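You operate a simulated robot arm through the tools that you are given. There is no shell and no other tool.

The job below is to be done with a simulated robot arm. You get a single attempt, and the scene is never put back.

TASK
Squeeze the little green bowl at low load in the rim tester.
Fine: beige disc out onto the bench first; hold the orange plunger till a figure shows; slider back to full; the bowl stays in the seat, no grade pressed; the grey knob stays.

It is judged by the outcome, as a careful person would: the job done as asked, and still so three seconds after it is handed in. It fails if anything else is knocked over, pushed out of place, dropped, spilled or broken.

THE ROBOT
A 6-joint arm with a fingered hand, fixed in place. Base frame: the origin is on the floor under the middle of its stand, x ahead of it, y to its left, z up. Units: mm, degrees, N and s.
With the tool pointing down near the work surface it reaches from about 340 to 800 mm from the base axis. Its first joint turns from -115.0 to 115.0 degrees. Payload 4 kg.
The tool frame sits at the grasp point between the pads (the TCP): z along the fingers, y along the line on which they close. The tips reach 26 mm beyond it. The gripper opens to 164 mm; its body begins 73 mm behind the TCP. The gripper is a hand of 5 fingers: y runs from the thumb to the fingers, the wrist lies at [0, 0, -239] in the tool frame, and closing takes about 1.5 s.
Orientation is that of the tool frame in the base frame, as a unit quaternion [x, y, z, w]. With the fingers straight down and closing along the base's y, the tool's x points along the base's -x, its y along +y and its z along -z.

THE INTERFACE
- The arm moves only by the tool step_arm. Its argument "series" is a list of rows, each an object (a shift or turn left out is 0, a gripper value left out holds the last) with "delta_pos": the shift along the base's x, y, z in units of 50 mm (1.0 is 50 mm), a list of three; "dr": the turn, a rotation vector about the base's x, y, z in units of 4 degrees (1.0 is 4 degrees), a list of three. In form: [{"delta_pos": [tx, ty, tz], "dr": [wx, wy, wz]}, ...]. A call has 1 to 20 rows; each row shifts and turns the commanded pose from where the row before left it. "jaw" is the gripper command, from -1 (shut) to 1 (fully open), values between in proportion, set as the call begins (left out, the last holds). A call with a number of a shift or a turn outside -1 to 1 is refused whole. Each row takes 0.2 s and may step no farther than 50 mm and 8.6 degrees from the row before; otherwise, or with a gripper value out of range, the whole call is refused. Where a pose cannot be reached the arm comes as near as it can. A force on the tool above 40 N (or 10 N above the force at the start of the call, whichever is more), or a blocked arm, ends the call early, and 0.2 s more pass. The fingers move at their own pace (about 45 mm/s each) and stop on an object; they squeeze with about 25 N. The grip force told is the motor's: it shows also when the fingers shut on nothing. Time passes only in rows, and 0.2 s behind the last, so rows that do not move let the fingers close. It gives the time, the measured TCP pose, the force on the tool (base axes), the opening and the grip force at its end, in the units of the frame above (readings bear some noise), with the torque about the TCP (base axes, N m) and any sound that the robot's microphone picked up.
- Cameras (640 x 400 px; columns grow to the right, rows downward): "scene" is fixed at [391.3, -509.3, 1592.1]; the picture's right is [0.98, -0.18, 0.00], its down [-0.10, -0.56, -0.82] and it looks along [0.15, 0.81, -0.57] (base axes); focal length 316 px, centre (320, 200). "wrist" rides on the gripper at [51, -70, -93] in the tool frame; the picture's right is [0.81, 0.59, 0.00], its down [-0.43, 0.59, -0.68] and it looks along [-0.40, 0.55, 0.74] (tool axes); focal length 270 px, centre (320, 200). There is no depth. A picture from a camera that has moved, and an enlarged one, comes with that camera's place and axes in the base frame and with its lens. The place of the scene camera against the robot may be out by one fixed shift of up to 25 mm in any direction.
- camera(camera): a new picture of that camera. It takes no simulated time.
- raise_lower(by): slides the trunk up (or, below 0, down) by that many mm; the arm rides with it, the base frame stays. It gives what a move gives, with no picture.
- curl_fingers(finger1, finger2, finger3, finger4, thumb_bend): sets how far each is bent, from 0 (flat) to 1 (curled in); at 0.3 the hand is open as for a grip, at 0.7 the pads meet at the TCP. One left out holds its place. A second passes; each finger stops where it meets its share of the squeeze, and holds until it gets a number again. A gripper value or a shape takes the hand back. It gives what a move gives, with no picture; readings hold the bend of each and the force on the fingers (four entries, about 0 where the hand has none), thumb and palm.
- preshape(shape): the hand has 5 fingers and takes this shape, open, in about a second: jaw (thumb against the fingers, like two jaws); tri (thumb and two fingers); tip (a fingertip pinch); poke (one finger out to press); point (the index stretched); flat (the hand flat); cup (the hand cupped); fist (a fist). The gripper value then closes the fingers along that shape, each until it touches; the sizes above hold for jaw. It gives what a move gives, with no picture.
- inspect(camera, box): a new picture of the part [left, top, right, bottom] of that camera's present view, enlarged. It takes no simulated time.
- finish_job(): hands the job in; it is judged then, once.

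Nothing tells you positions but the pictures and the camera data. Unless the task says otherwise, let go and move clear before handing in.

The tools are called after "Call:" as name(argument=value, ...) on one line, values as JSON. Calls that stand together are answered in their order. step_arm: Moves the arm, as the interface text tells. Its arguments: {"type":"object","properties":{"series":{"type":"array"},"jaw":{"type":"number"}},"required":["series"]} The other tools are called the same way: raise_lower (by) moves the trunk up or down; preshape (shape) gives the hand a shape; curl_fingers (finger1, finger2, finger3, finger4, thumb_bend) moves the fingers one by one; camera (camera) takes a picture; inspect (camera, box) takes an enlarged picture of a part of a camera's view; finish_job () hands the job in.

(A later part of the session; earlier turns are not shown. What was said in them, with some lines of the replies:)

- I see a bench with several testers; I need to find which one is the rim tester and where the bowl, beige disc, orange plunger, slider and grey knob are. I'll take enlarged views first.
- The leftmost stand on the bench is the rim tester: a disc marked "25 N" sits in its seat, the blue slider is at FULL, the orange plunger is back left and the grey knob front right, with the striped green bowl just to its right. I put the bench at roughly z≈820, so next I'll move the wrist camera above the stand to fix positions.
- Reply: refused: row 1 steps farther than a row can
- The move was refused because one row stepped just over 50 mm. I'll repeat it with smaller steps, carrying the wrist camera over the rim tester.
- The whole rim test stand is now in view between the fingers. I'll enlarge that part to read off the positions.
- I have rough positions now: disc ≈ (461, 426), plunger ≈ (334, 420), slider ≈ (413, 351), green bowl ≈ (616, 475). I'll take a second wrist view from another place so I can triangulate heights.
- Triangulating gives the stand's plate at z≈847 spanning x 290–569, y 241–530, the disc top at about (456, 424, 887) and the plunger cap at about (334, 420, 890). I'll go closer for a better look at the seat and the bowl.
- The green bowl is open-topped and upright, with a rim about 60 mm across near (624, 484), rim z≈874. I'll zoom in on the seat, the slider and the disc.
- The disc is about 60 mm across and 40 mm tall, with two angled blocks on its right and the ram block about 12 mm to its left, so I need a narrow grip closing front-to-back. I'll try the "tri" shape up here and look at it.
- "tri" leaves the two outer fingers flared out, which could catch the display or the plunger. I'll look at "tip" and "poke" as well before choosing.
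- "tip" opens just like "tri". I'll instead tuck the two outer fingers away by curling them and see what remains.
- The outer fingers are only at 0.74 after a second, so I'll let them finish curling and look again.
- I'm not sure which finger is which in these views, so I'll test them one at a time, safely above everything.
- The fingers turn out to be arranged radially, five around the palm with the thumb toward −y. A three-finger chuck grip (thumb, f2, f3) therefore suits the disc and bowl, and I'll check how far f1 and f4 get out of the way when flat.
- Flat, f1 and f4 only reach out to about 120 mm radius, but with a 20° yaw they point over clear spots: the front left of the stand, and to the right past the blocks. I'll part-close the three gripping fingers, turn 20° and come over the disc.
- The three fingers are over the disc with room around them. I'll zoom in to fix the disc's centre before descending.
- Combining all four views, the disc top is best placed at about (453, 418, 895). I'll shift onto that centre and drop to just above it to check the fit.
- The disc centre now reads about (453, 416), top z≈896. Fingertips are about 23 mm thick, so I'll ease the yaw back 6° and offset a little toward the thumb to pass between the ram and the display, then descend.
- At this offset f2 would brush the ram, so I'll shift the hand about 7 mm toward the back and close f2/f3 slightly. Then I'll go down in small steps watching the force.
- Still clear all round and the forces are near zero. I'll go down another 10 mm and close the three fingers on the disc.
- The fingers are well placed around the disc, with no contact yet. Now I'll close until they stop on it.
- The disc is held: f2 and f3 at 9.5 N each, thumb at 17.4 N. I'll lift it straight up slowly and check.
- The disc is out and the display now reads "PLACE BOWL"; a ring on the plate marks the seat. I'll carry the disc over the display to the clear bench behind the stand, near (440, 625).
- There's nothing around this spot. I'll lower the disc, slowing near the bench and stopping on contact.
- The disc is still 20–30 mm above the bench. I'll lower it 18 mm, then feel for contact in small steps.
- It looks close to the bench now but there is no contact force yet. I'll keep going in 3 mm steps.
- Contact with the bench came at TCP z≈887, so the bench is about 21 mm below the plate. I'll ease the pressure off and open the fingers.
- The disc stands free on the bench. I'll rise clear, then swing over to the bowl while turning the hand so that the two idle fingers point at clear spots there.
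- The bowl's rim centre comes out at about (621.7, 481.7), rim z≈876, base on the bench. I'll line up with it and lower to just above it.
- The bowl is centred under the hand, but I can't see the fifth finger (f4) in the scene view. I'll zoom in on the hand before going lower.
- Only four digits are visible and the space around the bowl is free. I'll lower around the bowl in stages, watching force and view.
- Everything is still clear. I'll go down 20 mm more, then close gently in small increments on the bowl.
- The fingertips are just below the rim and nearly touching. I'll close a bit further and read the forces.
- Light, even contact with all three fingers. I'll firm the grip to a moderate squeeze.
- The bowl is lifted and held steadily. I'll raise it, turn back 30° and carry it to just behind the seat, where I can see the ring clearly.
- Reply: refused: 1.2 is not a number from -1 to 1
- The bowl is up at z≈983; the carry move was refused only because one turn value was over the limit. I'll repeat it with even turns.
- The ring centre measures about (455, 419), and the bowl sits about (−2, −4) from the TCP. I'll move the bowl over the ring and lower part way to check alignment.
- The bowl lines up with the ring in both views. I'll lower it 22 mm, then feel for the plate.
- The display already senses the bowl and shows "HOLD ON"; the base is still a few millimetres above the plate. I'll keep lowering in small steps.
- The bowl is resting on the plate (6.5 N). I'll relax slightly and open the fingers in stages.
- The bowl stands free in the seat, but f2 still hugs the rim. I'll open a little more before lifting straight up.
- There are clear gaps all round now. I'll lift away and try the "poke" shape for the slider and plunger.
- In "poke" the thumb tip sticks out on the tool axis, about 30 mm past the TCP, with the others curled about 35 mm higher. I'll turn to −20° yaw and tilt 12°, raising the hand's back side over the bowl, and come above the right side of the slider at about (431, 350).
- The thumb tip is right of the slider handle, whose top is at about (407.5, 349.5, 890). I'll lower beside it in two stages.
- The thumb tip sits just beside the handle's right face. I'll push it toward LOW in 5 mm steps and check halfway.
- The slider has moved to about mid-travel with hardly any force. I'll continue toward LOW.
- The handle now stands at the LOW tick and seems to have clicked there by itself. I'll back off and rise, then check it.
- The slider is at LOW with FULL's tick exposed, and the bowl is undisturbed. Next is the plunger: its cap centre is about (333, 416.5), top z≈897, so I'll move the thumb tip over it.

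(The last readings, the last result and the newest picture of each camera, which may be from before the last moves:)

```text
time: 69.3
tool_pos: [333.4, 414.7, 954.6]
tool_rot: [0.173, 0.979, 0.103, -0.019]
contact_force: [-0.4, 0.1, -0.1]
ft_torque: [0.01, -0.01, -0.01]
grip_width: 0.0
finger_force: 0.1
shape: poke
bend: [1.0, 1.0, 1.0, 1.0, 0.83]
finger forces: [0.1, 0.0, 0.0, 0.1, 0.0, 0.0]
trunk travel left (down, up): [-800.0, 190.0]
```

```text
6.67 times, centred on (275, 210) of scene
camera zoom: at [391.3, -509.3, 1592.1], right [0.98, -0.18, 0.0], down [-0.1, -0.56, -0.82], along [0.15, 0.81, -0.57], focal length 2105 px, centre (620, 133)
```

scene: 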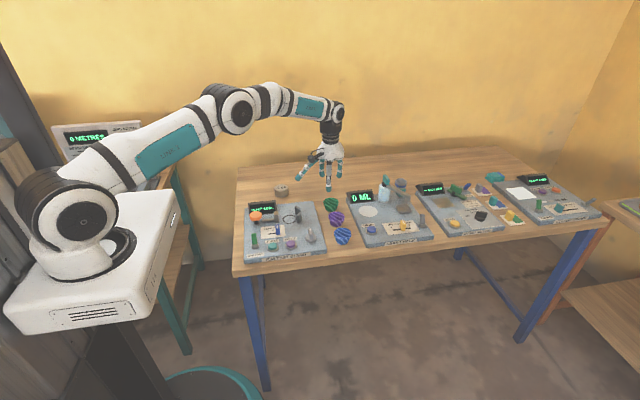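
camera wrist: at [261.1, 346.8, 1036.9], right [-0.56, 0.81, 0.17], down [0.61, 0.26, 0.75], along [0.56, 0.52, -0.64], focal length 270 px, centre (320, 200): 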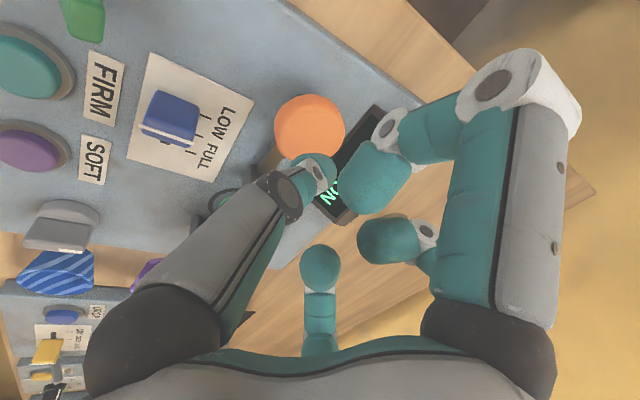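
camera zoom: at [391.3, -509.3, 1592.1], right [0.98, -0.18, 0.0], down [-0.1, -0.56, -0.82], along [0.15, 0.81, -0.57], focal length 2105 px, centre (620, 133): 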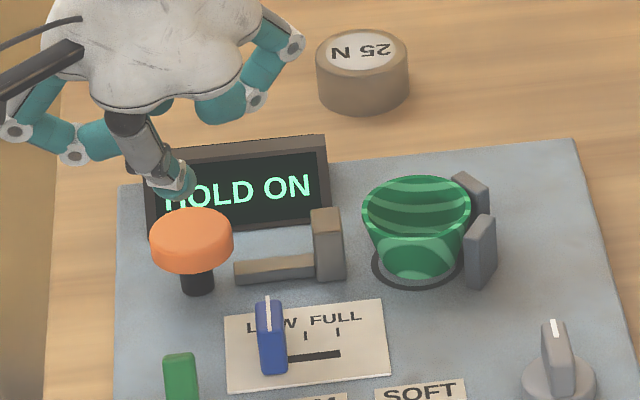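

The thumb tip is over the middle of the cap and the display is readable from the scene camera. I'll lower to just above the cap, then press step by step.

Call:
step_arm(series=[{"delta_pos": [0, 0.03, -0.15]}, {"delta_pos": [0, 0, -0.15]}, {"delta_pos": [0, 0, -0.1]}, {"delta_pos": [0, 0, 0]}])

Call:
inspect(camera="scene", box=[230, 180, 320, 240])

Call:
inspect(camera="wrist", box=[200, 60, 420, 240])

```text
time: 70.3
tool_pos: [332.9, 415.9, 933.9]
tool_rot: [0.174, 0.979, 0.103, -0.019]
contact_force: [-0.4, 0.1, -0.1]
ft_torque: [-0.06, 0.02, 0.0]
grip_width: 0.0
finger_force: 0.0
shape: poke
bend: [1.0, 1.0, 1.0, 1.0, 0.83]
finger forces: [0.0, 0.0, 0.1, 0.0, 0.0, 0.0]
trunk travel left (down, up): [-800.0, 190.0]
```

```text
6.67 times, centred on (275, 210) of scene
camera zoom: at [391.3, -509.3, 1592.1], right [0.98, -0.18, 0.0], down [-0.1, -0.56, -0.82], along [0.15, 0.81, -0.57], focal length 2105 px, centre (620, 133)
```

zoom: 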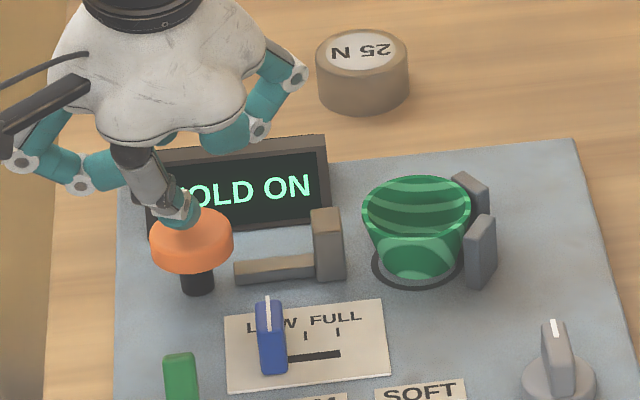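

```text
2.22 times, centred on (310, 150) of wrist
camera zoom: at [261.1, 348.7, 1016.4], right [-0.56, 0.81, 0.17], down [0.61, 0.26, 0.75], along [0.56, 0.52, -0.64], focal length 601 px, centre (342, 311)
```

zoom: 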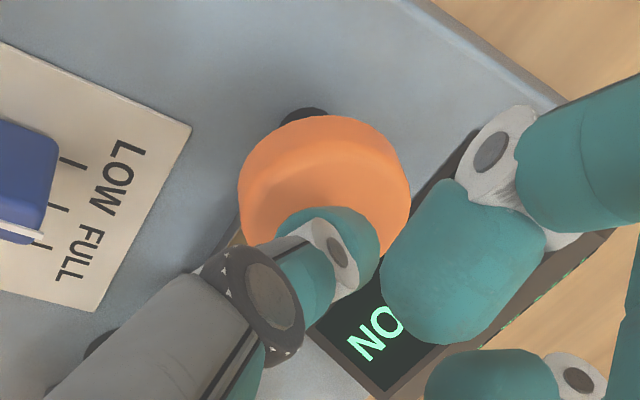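

Call:
step_arm(series=[{"delta_pos": [0, 0, -0.06]}, {"delta_pos": [0, 0, -0.06]}, {"delta_pos": [0, 0, 0]}])

Call:
inspect(camera="scene", box=[230, 180, 320, 240])

```text
time: 71.1
tool_pos: [333.2, 414.3, 928.9]
tool_rot: [0.173, 0.979, 0.103, -0.018]
contact_force: [0.5, 0.4, 1.4]
ft_torque: [0.03, 0.01, 0.01]
grip_width: 0.0
finger_force: 0.2
shape: poke
bend: [1.0, 1.0, 1.0, 1.0, 0.83]
finger forces: [0.0, 0.0, 0.0, 0.0, 1.1, 0.1]
trunk travel left (down, up): [-800.0, 190.0]
```

```text
6.67 times, centred on (275, 210) of scene
camera zoom: at [391.3, -509.3, 1592.1], right [0.98, -0.18, 0.0], down [-0.1, -0.56, -0.82], along [0.15, 0.81, -0.57], focal length 2105 px, centre (620, 133)
```

zoom: 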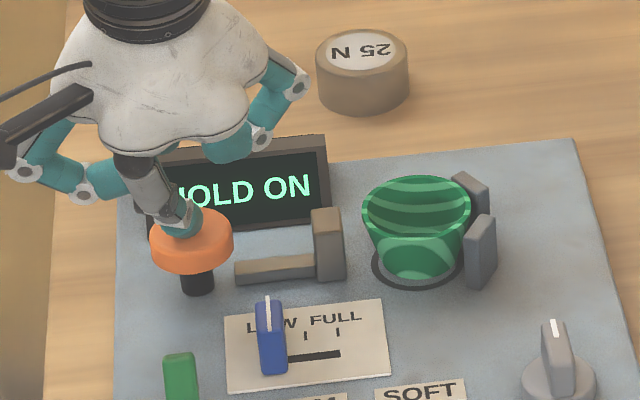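

Contact with the cap (about 1 N). I'll press further down and watch the display.

Call:
step_arm(series=[{"delta_pos": [0, 0, -0.06]}, {"delta_pos": [0, 0, -0.06]}, {"delta_pos": [0, 0, 0]}])

Call:
inspect(camera="scene", box=[230, 180, 320, 240])

```text
time: 71.9
tool_pos: [334.5, 415.4, 922.4]
tool_rot: [0.174, 0.979, 0.103, -0.018]
contact_force: [0.5, 0.6, 2.2]
ft_torque: [0.07, 0.0, -0.02]
grip_width: 0.0
finger_force: 0.1
shape: poke
bend: [1.0, 1.0, 1.0, 1.0, 0.83]
finger forces: [0.1, 0.0, 0.0, 0.0, 2.0, 0.0]
trunk travel left (down, up): [-800.0, 190.0]
```

```text
6.67 times, centred on (275, 210) of scene
camera zoom: at [391.3, -509.3, 1592.1], right [0.98, -0.18, 0.0], down [-0.1, -0.56, -0.82], along [0.15, 0.81, -0.57], focal length 2105 px, centre (620, 133)
```

zoom: 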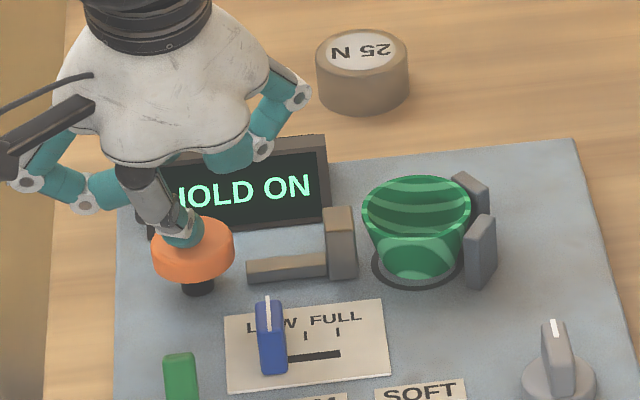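

Pressing the plunger drives the ram toward the bowl. I'll keep going gently, step by step.

Call:
step_arm(series=[{"delta_pos": [0, 0, -0.06]}, {"delta_pos": [0, 0, 0]}])

Call:
inspect(camera="scene", box=[230, 180, 320, 240])

Call:
step_arm(series=[{"delta_pos": [0, 0, -0.06]}, {"delta_pos": [0, 0, 0]}])

Call:
inspect(camera="scene", box=[230, 180, 320, 240])

```text
time: 72.5
tool_pos: [334.1, 415.5, 920.5]
tool_rot: [0.173, 0.979, 0.103, -0.018]
contact_force: [0.2, -0.3, 2.7]
ft_torque: [0.0, -0.05, -0.03]
grip_width: 0.0
finger_force: 0.1
shape: poke
bend: [1.0, 1.0, 1.0, 1.0, 0.83]
finger forces: [0.0, 0.0, 0.0, 0.0, 2.6, 0.0]
trunk travel left (down, up): [-800.0, 190.0]
```

```text
6.67 times, centred on (275, 210) of scene
camera zoom: at [391.3, -509.3, 1592.1], right [0.98, -0.18, 0.0], down [-0.1, -0.56, -0.82], along [0.15, 0.81, -0.57], focal length 2105 px, centre (620, 133)
```

zoom: 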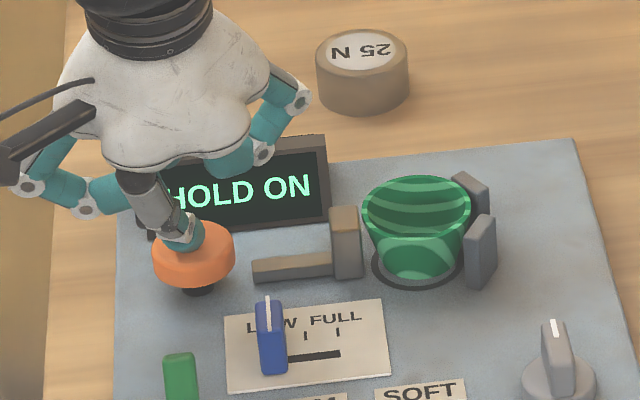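

```text
time: 73.1
tool_pos: [333.1, 414.5, 916.8]
tool_rot: [0.174, 0.979, 0.103, -0.019]
contact_force: [-0.3, -1.0, 6.5]
ft_torque: [-0.06, -0.03, -0.02]
grip_width: 0.2
finger_force: 0.1
shape: poke
bend: [1.0, 1.0, 1.0, 1.0, 0.83]
finger forces: [0.0, 0.0, 0.1, 0.0, 6.6, 0.0]
trunk travel left (down, up): [-800.0, 190.0]
heard: click
```

```text
6.67 times, centred on (275, 210) of scene
camera zoom: at [391.3, -509.3, 1592.1], right [0.98, -0.18, 0.0], down [-0.1, -0.56, -0.82], along [0.15, 0.81, -0.57], focal length 2105 px, centre (620, 133)
```

zoom: 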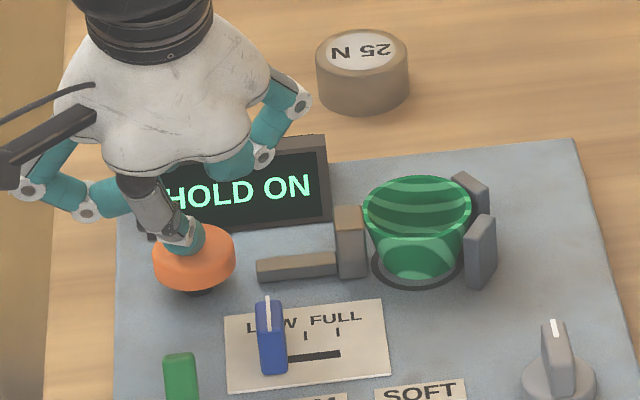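

A click, with 6.6 N on the plunger and the ram up to the bowl. Now I'll hold it there and watch for a figure.

Call:
step_arm(series=[{"delta_pos": [0, 0, -0.02]}, {"delta_pos": [0, 0, 0]}, {"delta_pos": [0, 0, 0]}, {"delta_pos": [0, 0, 0]}, {"delta_pos": [0, 0, 0]}])

Call:
inspect(camera="scene", box=[230, 180, 320, 240])

```text
time: 74.3
tool_pos: [333.6, 415.8, 916.7]
tool_rot: [0.173, 0.979, 0.103, -0.018]
contact_force: [-1.5, -0.5, 10.5]
ft_torque: [0.03, -0.03, -0.01]
grip_width: 0.2
finger_force: 0.1
shape: poke
bend: [1.0, 1.0, 1.0, 1.0, 0.83]
finger forces: [0.0, 0.0, 0.0, 0.1, 10.7, 0.1]
trunk travel left (down, up): [-800.0, 190.0]
```

```text
6.67 times, centred on (275, 210) of scene
camera zoom: at [391.3, -509.3, 1592.1], right [0.98, -0.18, 0.0], down [-0.1, -0.56, -0.82], along [0.15, 0.81, -0.57], focal length 2105 px, centre (620, 133)
```

zoom: 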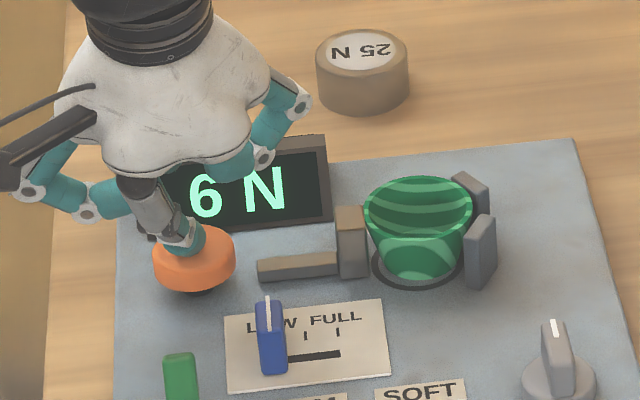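

A figure is showing ("6 N"). I'll zoom in once to confirm, then release the plunger slowly straight up.

Call:
inspect(camera="scene", box=[248, 195, 288, 220])

Call:
step_arm(series=[{"delta_pos": [0, 0, 0.06]}, {"delta_pos": [0, 0, 0.08]}, {"delta_pos": [0, 0, 0.1]}, {"delta_pos": [0, 0, 0.1]}, {"delta_pos": [0, 0, 0.2]}, {"delta_pos": [0, 0, 0.4]}, {"delta_pos": [0, 0, 0.4]}, {"delta_pos": [0, 0, 0]}])

Call:
inspect(camera="scene", box=[230, 180, 320, 240])

```text
16.00 times, centred on (268, 208) of scene
camera zoom: at [391.3, -509.3, 1592.1], right [0.98, -0.18, 0.0], down [-0.1, -0.56, -0.82], along [0.15, 0.81, -0.57], focal length 5051 px, centre (1152, 80)
```

zoom: 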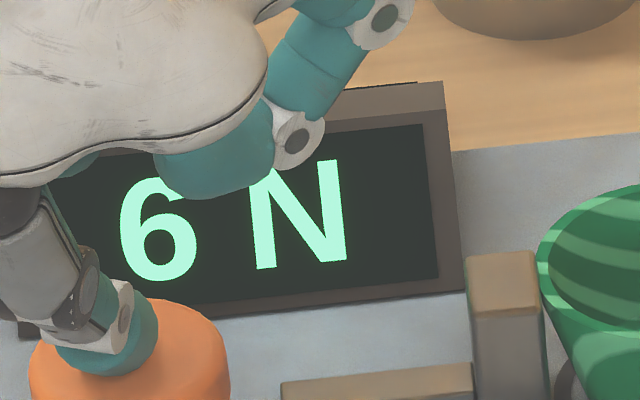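

```text
time: 76.1
tool_pos: [332.5, 415.6, 982.6]
tool_rot: [0.173, 0.979, 0.103, -0.018]
contact_force: [0.1, -0.4, 0.6]
ft_torque: [-0.02, 0.02, 0.02]
grip_width: 0.0
finger_force: 0.1
shape: poke
bend: [1.0, 1.0, 1.0, 1.0, 0.83]
finger forces: [0.0, 0.0, 0.0, 0.0, 0.0, 0.0]
trunk travel left (down, up): [-800.0, 190.0]
```

```text
6.67 times, centred on (275, 210) of scene
camera zoom: at [391.3, -509.3, 1592.1], right [0.98, -0.18, 0.0], down [-0.1, -0.56, -0.82], along [0.15, 0.81, -0.57], focal length 2105 px, centre (620, 133)
```

zoom: 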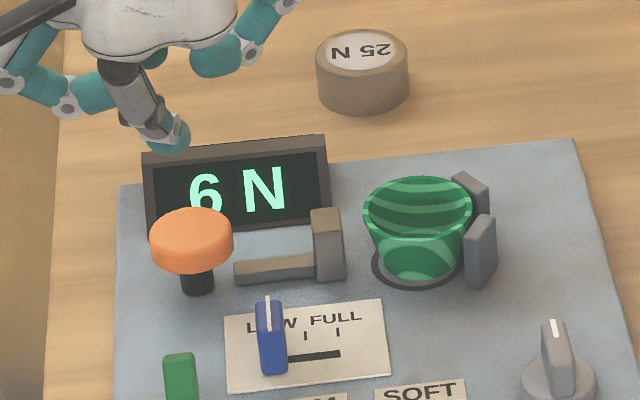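

The reading "6 N" holds and the bowl is still in the seat. Now for the slider back to FULL: I'll come down on its left side, at about (348, 354).

Call:
step_arm(series=[{"delta_pos": [0.08, -0.33, 0]}, {"delta_pos": [0.08, -0.33, 0]}, {"delta_pos": [0.08, -0.33, 0]}, {"delta_pos": [0.06, -0.3, 0]}, {"delta_pos": [0, 0, -0.4]}, {"delta_pos": [0, 0, -0.4]}, {"delta_pos": [0, 0, 0]}, {"delta_pos": [0, 0, 0]}])

Call:
camera(camera="wrist")

Call:
inspect(camera="wrist", box=[200, 60, 420, 240])

Call:
inspect(camera="scene", box=[230, 190, 320, 250])

```text
time: 77.9
tool_pos: [349.2, 350.2, 943.7]
tool_rot: [0.175, 0.979, 0.104, -0.018]
contact_force: [-0.3, -0.1, 0.0]
ft_torque: [0.0, 0.0, -0.02]
grip_width: 0.2
finger_force: 0.1
shape: poke
bend: [1.0, 1.0, 1.0, 1.0, 0.83]
finger forces: [0.1, 0.0, 0.0, 0.0, 0.0, 0.0]
trunk travel left (down, up): [-800.0, 190.0]
```

```text
taken
camera wrist: at [276.4, 284.2, 1025.3], right [-0.56, 0.81, 0.17], down [0.61, 0.26, 0.75], along [0.56, 0.52, -0.64], focal length 270 px, centre (320, 200)
```

wrist: 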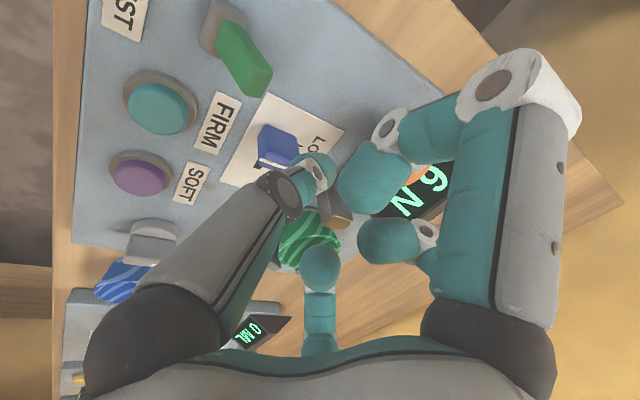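

```text
2.22 times, centred on (310, 150) of wrist
camera zoom: at [276.4, 284.2, 1025.3], right [-0.56, 0.81, 0.17], down [0.61, 0.26, 0.75], along [0.56, 0.52, -0.64], focal length 601 px, centre (342, 311)
```

zoom: 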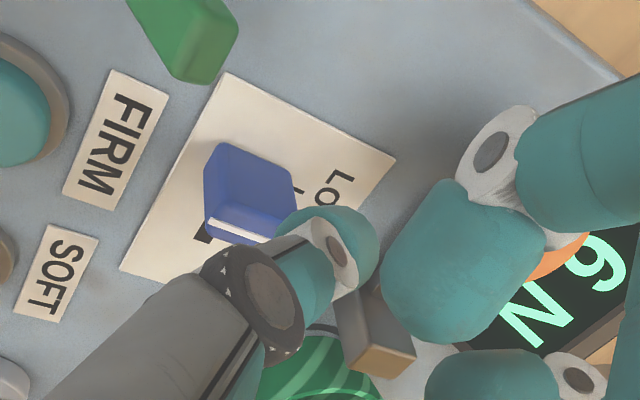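

```text
6.67 times, centred on (275, 220) of scene
camera zoom: at [391.3, -509.3, 1592.1], right [0.98, -0.18, 0.0], down [-0.1, -0.56, -0.82], along [0.15, 0.81, -0.57], focal length 2105 px, centre (620, 67)
```

zoom: 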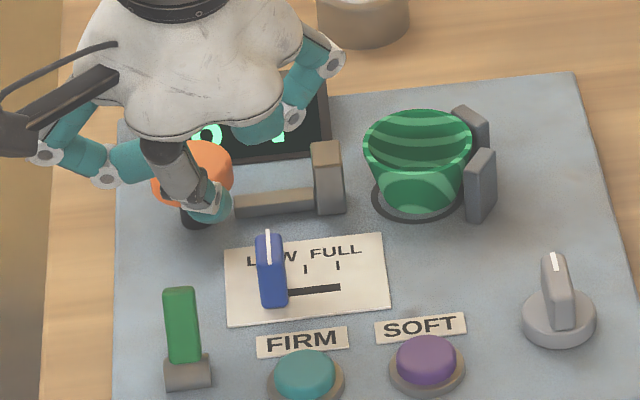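

The thumb tip is left of the handle with room to the green lever. I'll lower beside it in stages.

Call:
step_arm(series=[{"delta_pos": [0, 0.02, -0.2]}, {"delta_pos": [0, 0, -0.2]}, {"delta_pos": [0, 0, -0.1]}, {"delta_pos": [0, 0, 0]}])

Call:
inspect(camera="wrist", box=[200, 60, 420, 240])

Call:
inspect(camera="scene", box=[230, 190, 320, 250])

```text
time: 78.9
tool_pos: [349.8, 351.7, 918.6]
tool_rot: [0.174, 0.979, 0.103, -0.018]
contact_force: [0.3, -0.2, 0.0]
ft_torque: [-0.02, 0.0, 0.02]
grip_width: 0.0
finger_force: 0.0
shape: poke
bend: [1.0, 1.0, 1.0, 1.0, 0.83]
finger forces: [0.0, 0.0, 0.0, 0.1, 0.0, 0.0]
trunk travel left (down, up): [-800.0, 190.0]
```

```text
2.22 times, centred on (310, 150) of wrist
camera zoom: at [277.0, 284.6, 1000.6], right [-0.56, 0.81, 0.17], down [0.61, 0.26, 0.75], along [0.56, 0.52, -0.64], focal length 601 px, centre (342, 311)
```

zoom: 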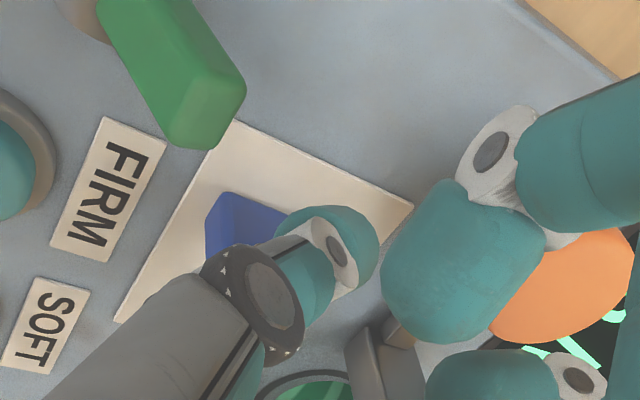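

```text
6.67 times, centred on (275, 220) of scene
camera zoom: at [391.3, -509.3, 1592.1], right [0.98, -0.18, 0.0], down [-0.1, -0.56, -0.82], along [0.15, 0.81, -0.57], focal length 2105 px, centre (620, 67)
```

zoom: 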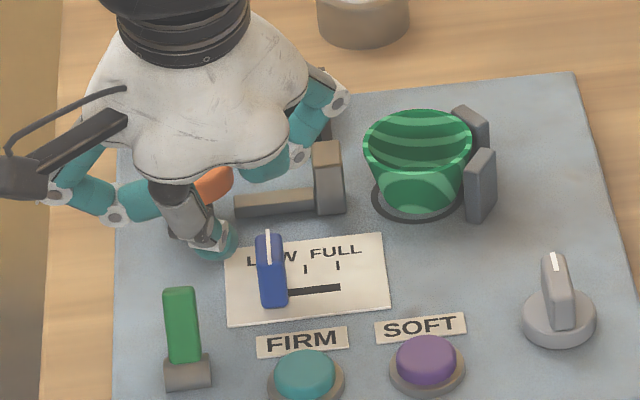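

Call:
step_arm(series=[{"delta_pos": [0, 0, -0.14]}, {"delta_pos": [0, 0, -0.14]}, {"delta_pos": [0, 0, -0.08]}, {"delta_pos": [0, 0, 0]}])

Call:
inspect(camera="scene", box=[230, 190, 320, 250])

Call:
inspect(camera="wrist", box=[200, 60, 420, 240])

```text
time: 79.9
tool_pos: [348.6, 351.5, 899.7]
tool_rot: [0.174, 0.979, 0.104, -0.018]
contact_force: [0.1, -0.2, -0.3]
ft_torque: [-0.02, 0.0, -0.01]
grip_width: 0.0
finger_force: 0.0
shape: poke
bend: [1.0, 1.0, 1.0, 1.0, 0.83]
finger forces: [0.1, 0.0, 0.1, 0.1, 0.1, 0.0]
trunk travel left (down, up): [-800.0, 190.0]
```

```text
6.67 times, centred on (275, 220) of scene
camera zoom: at [391.3, -509.3, 1592.1], right [0.98, -0.18, 0.0], down [-0.1, -0.56, -0.82], along [0.15, 0.81, -0.57], focal length 2105 px, centre (620, 67)
```

zoom: 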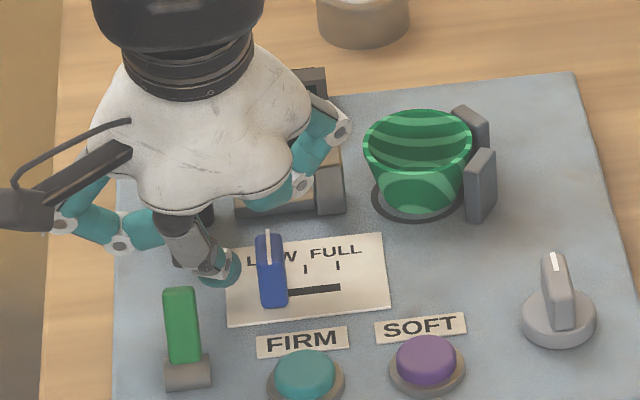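

```text
2.22 times, centred on (310, 150) of wrist
camera zoom: at [276.8, 284.8, 982.2], right [-0.56, 0.81, 0.17], down [0.61, 0.26, 0.75], along [0.56, 0.52, -0.64], focal length 601 px, centre (342, 311)
```

zoom: 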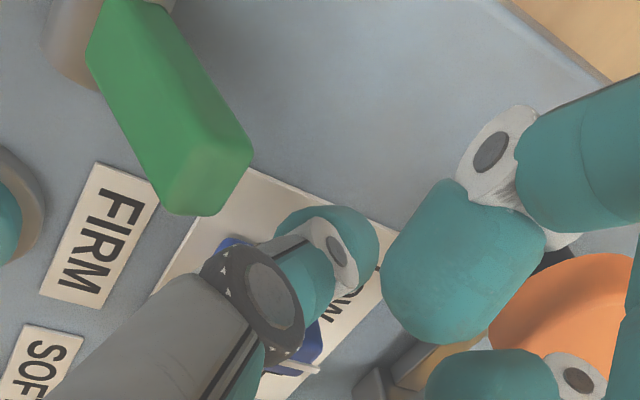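

The tip is in place on the handle's left. I'll push toward FULL in 5 mm steps.

Call:
step_arm(series=[{"delta_pos": [0.1, 0, 0]}, {"delta_pos": [0.1, 0, 0]}, {"delta_pos": [0.1, 0, 0]}, {"delta_pos": [0.1, 0, 0]}, {"delta_pos": [0.1, 0, 0]}, {"delta_pos": [0.1, 0, 0]}, {"delta_pos": [0, 0, 0]}])

Call:
inspect(camera="scene", box=[230, 190, 320, 250])

```text
time: 81.5
tool_pos: [379.2, 351.3, 900.1]
tool_rot: [0.174, 0.979, 0.103, -0.018]
contact_force: [0.4, 1.2, -0.3]
ft_torque: [0.03, 0.01, -0.01]
grip_width: 0.0
finger_force: 0.1
shape: poke
bend: [1.0, 1.0, 1.0, 1.0, 0.83]
finger forces: [0.0, 0.0, 0.0, 0.1, 0.6, 0.0]
trunk travel left (down, up): [-800.0, 190.0]
```

```text
6.67 times, centred on (275, 220) of scene
camera zoom: at [391.3, -509.3, 1592.1], right [0.98, -0.18, 0.0], down [-0.1, -0.56, -0.82], along [0.15, 0.81, -0.57], focal length 2105 px, centre (620, 67)
```

zoom: 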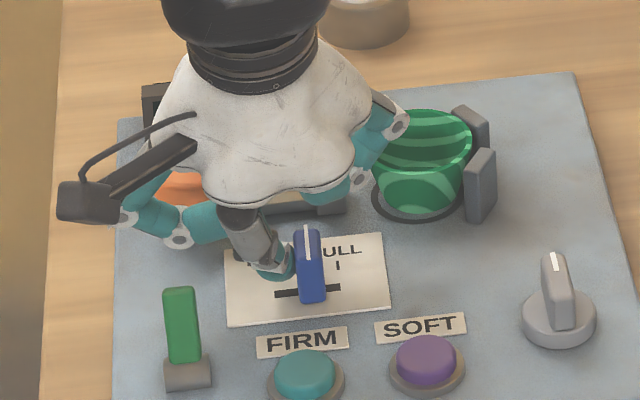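

The handle is a bit past mid-travel. I'll push on toward the FULL tick in smaller steps.

Call:
step_arm(series=[{"delta_pos": [0.08, 0, 0]}, {"delta_pos": [0.08, 0, 0]}, {"delta_pos": [0.06, 0, 0]}, {"delta_pos": [0, 0, 0]}])

Call:
inspect(camera="scene", box=[250, 200, 310, 240])

Call:
inspect(camera="wrist", box=[200, 60, 420, 240])

```text
time: 82.5
tool_pos: [389.1, 352.9, 899.8]
tool_rot: [0.173, 0.979, 0.103, -0.018]
contact_force: [0.0, 1.2, 0.1]
ft_torque: [-0.04, -0.01, 0.05]
grip_width: 0.1
finger_force: 0.0
shape: poke
bend: [1.0, 1.0, 1.0, 1.0, 0.83]
finger forces: [0.0, 0.1, 0.1, 0.1, 0.1, 0.1]
trunk travel left (down, up): [-800.0, 190.0]
```

```text
10.00 times, centred on (280, 220) of scene
camera zoom: at [391.3, -509.3, 1592.1], right [0.98, -0.18, 0.0], down [-0.1, -0.56, -0.82], along [0.15, 0.81, -0.57], focal length 3157 px, centre (720, 0)
```

zoom: 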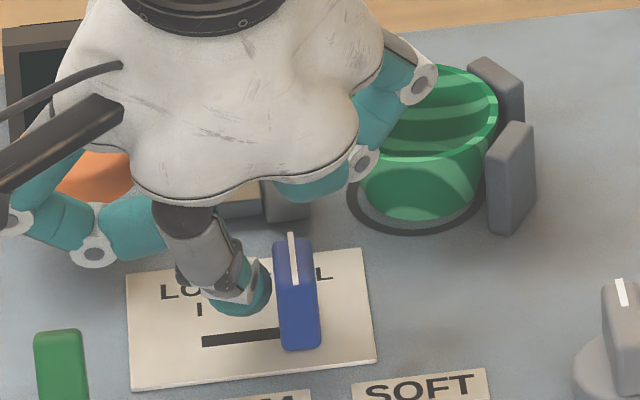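

```text
2.22 times, centred on (310, 150) of wrist
camera zoom: at [317.8, 285.2, 982.4], right [-0.56, 0.81, 0.17], down [0.61, 0.26, 0.75], along [0.56, 0.52, -0.64], focal length 601 px, centre (342, 311)
```

zoom: 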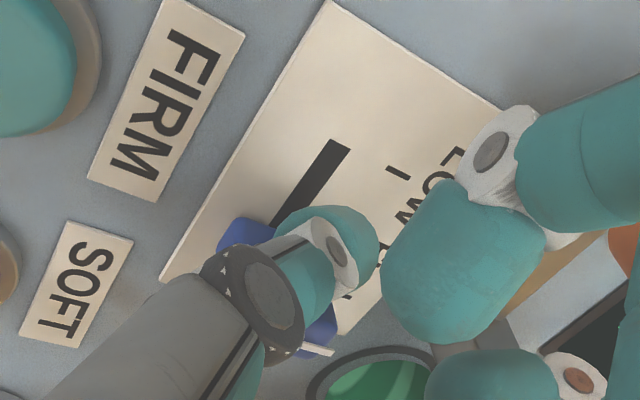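

The handle has clicked to FULL (no force on the tip any more). I'll back off to the left, rise clear, and compare with its starting position.

Call:
step_arm(series=[{"delta_pos": [-0.12, 0, 0]}, {"delta_pos": [-0.1, 0, 0.2]}, {"delta_pos": [0, 0, 0.4]}, {"delta_pos": [0, 0, 0.6]}, {"delta_pos": [0, 0, 0.8]}, {"delta_pos": [0, 0, 0.8]}, {"delta_pos": [0, 0, 0.8]}, {"delta_pos": [-0.4, 0, 0.4]}, {"delta_pos": [0, 0, 0]}])

Call:
inspect(camera="scene", box=[230, 180, 350, 270])

Call:
camera(camera="scene")

Call:
camera(camera="wrist")

```text
time: 84.5
tool_pos: [358.8, 353.0, 1100.1]
tool_rot: [0.174, 0.979, 0.102, -0.018]
contact_force: [-0.5, 0.3, -0.3]
ft_torque: [0.01, 0.01, -0.03]
grip_width: 0.0
finger_force: 0.0
shape: poke
bend: [1.0, 1.0, 1.0, 1.0, 0.83]
finger forces: [0.0, 0.0, 0.0, 0.0, 0.0, 0.0]
trunk travel left (down, up): [-800.0, 190.0]
```

```text
4.44 times, centred on (290, 225) of scene
camera zoom: at [391.3, -509.3, 1592.1], right [0.98, -0.18, 0.0], down [-0.1, -0.56, -0.82], along [0.15, 0.81, -0.57], focal length 1403 px, centre (453, 89)
```

zoom: 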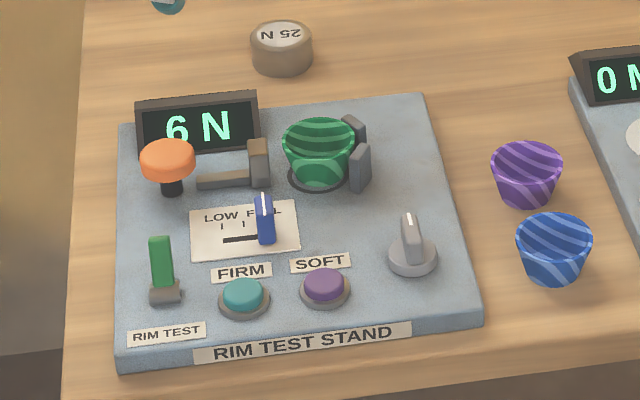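

```text
taken
```

scene: 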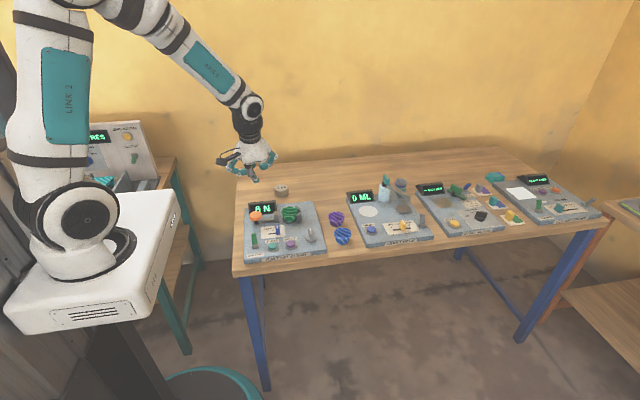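

```text
taken
camera wrist: at [286.1, 286.3, 1181.7], right [-0.56, 0.81, 0.17], down [0.61, 0.26, 0.75], along [0.56, 0.52, -0.64], focal length 270 px, centre (320, 200)
```

wrist: 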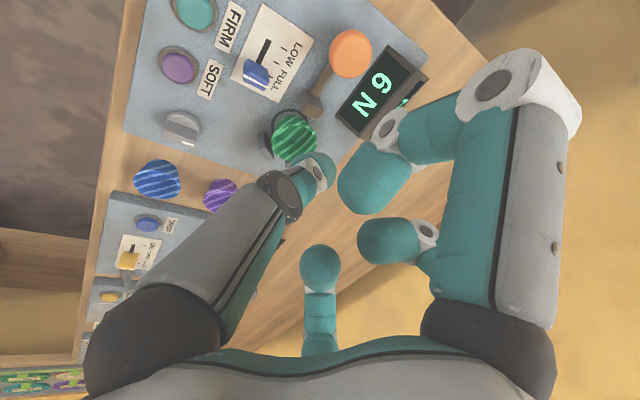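

Final check: the disc is out on the bench, the green bowl is in the seat, and "6 N" is on the display. The slider is back at FULL exactly where it started, the knob and grade buttons are untouched, and the hand is clear. I'm handing the job in.

Call:
finish_job()

```text
The job is handed in.
```

The green bowl was squeezed at low load in the rim tester, and the display reads "6 N". I've handed the job in.

- **Disc:** it was lifted out first and stands on the bench behind the stand.
- **Bowl:** it went into the seat where the disc had been and is still there.
- **Slider and plunger:** I pushed the slider to LOW and held the orange plunger until the figure showed. Then I released it and pushed the slider back to FULL, where it started.
- **Left alone:** I did not press either grade button and did not touch the grey knob. The other two bowls stayed where they were, and the hand is clear of the stand.
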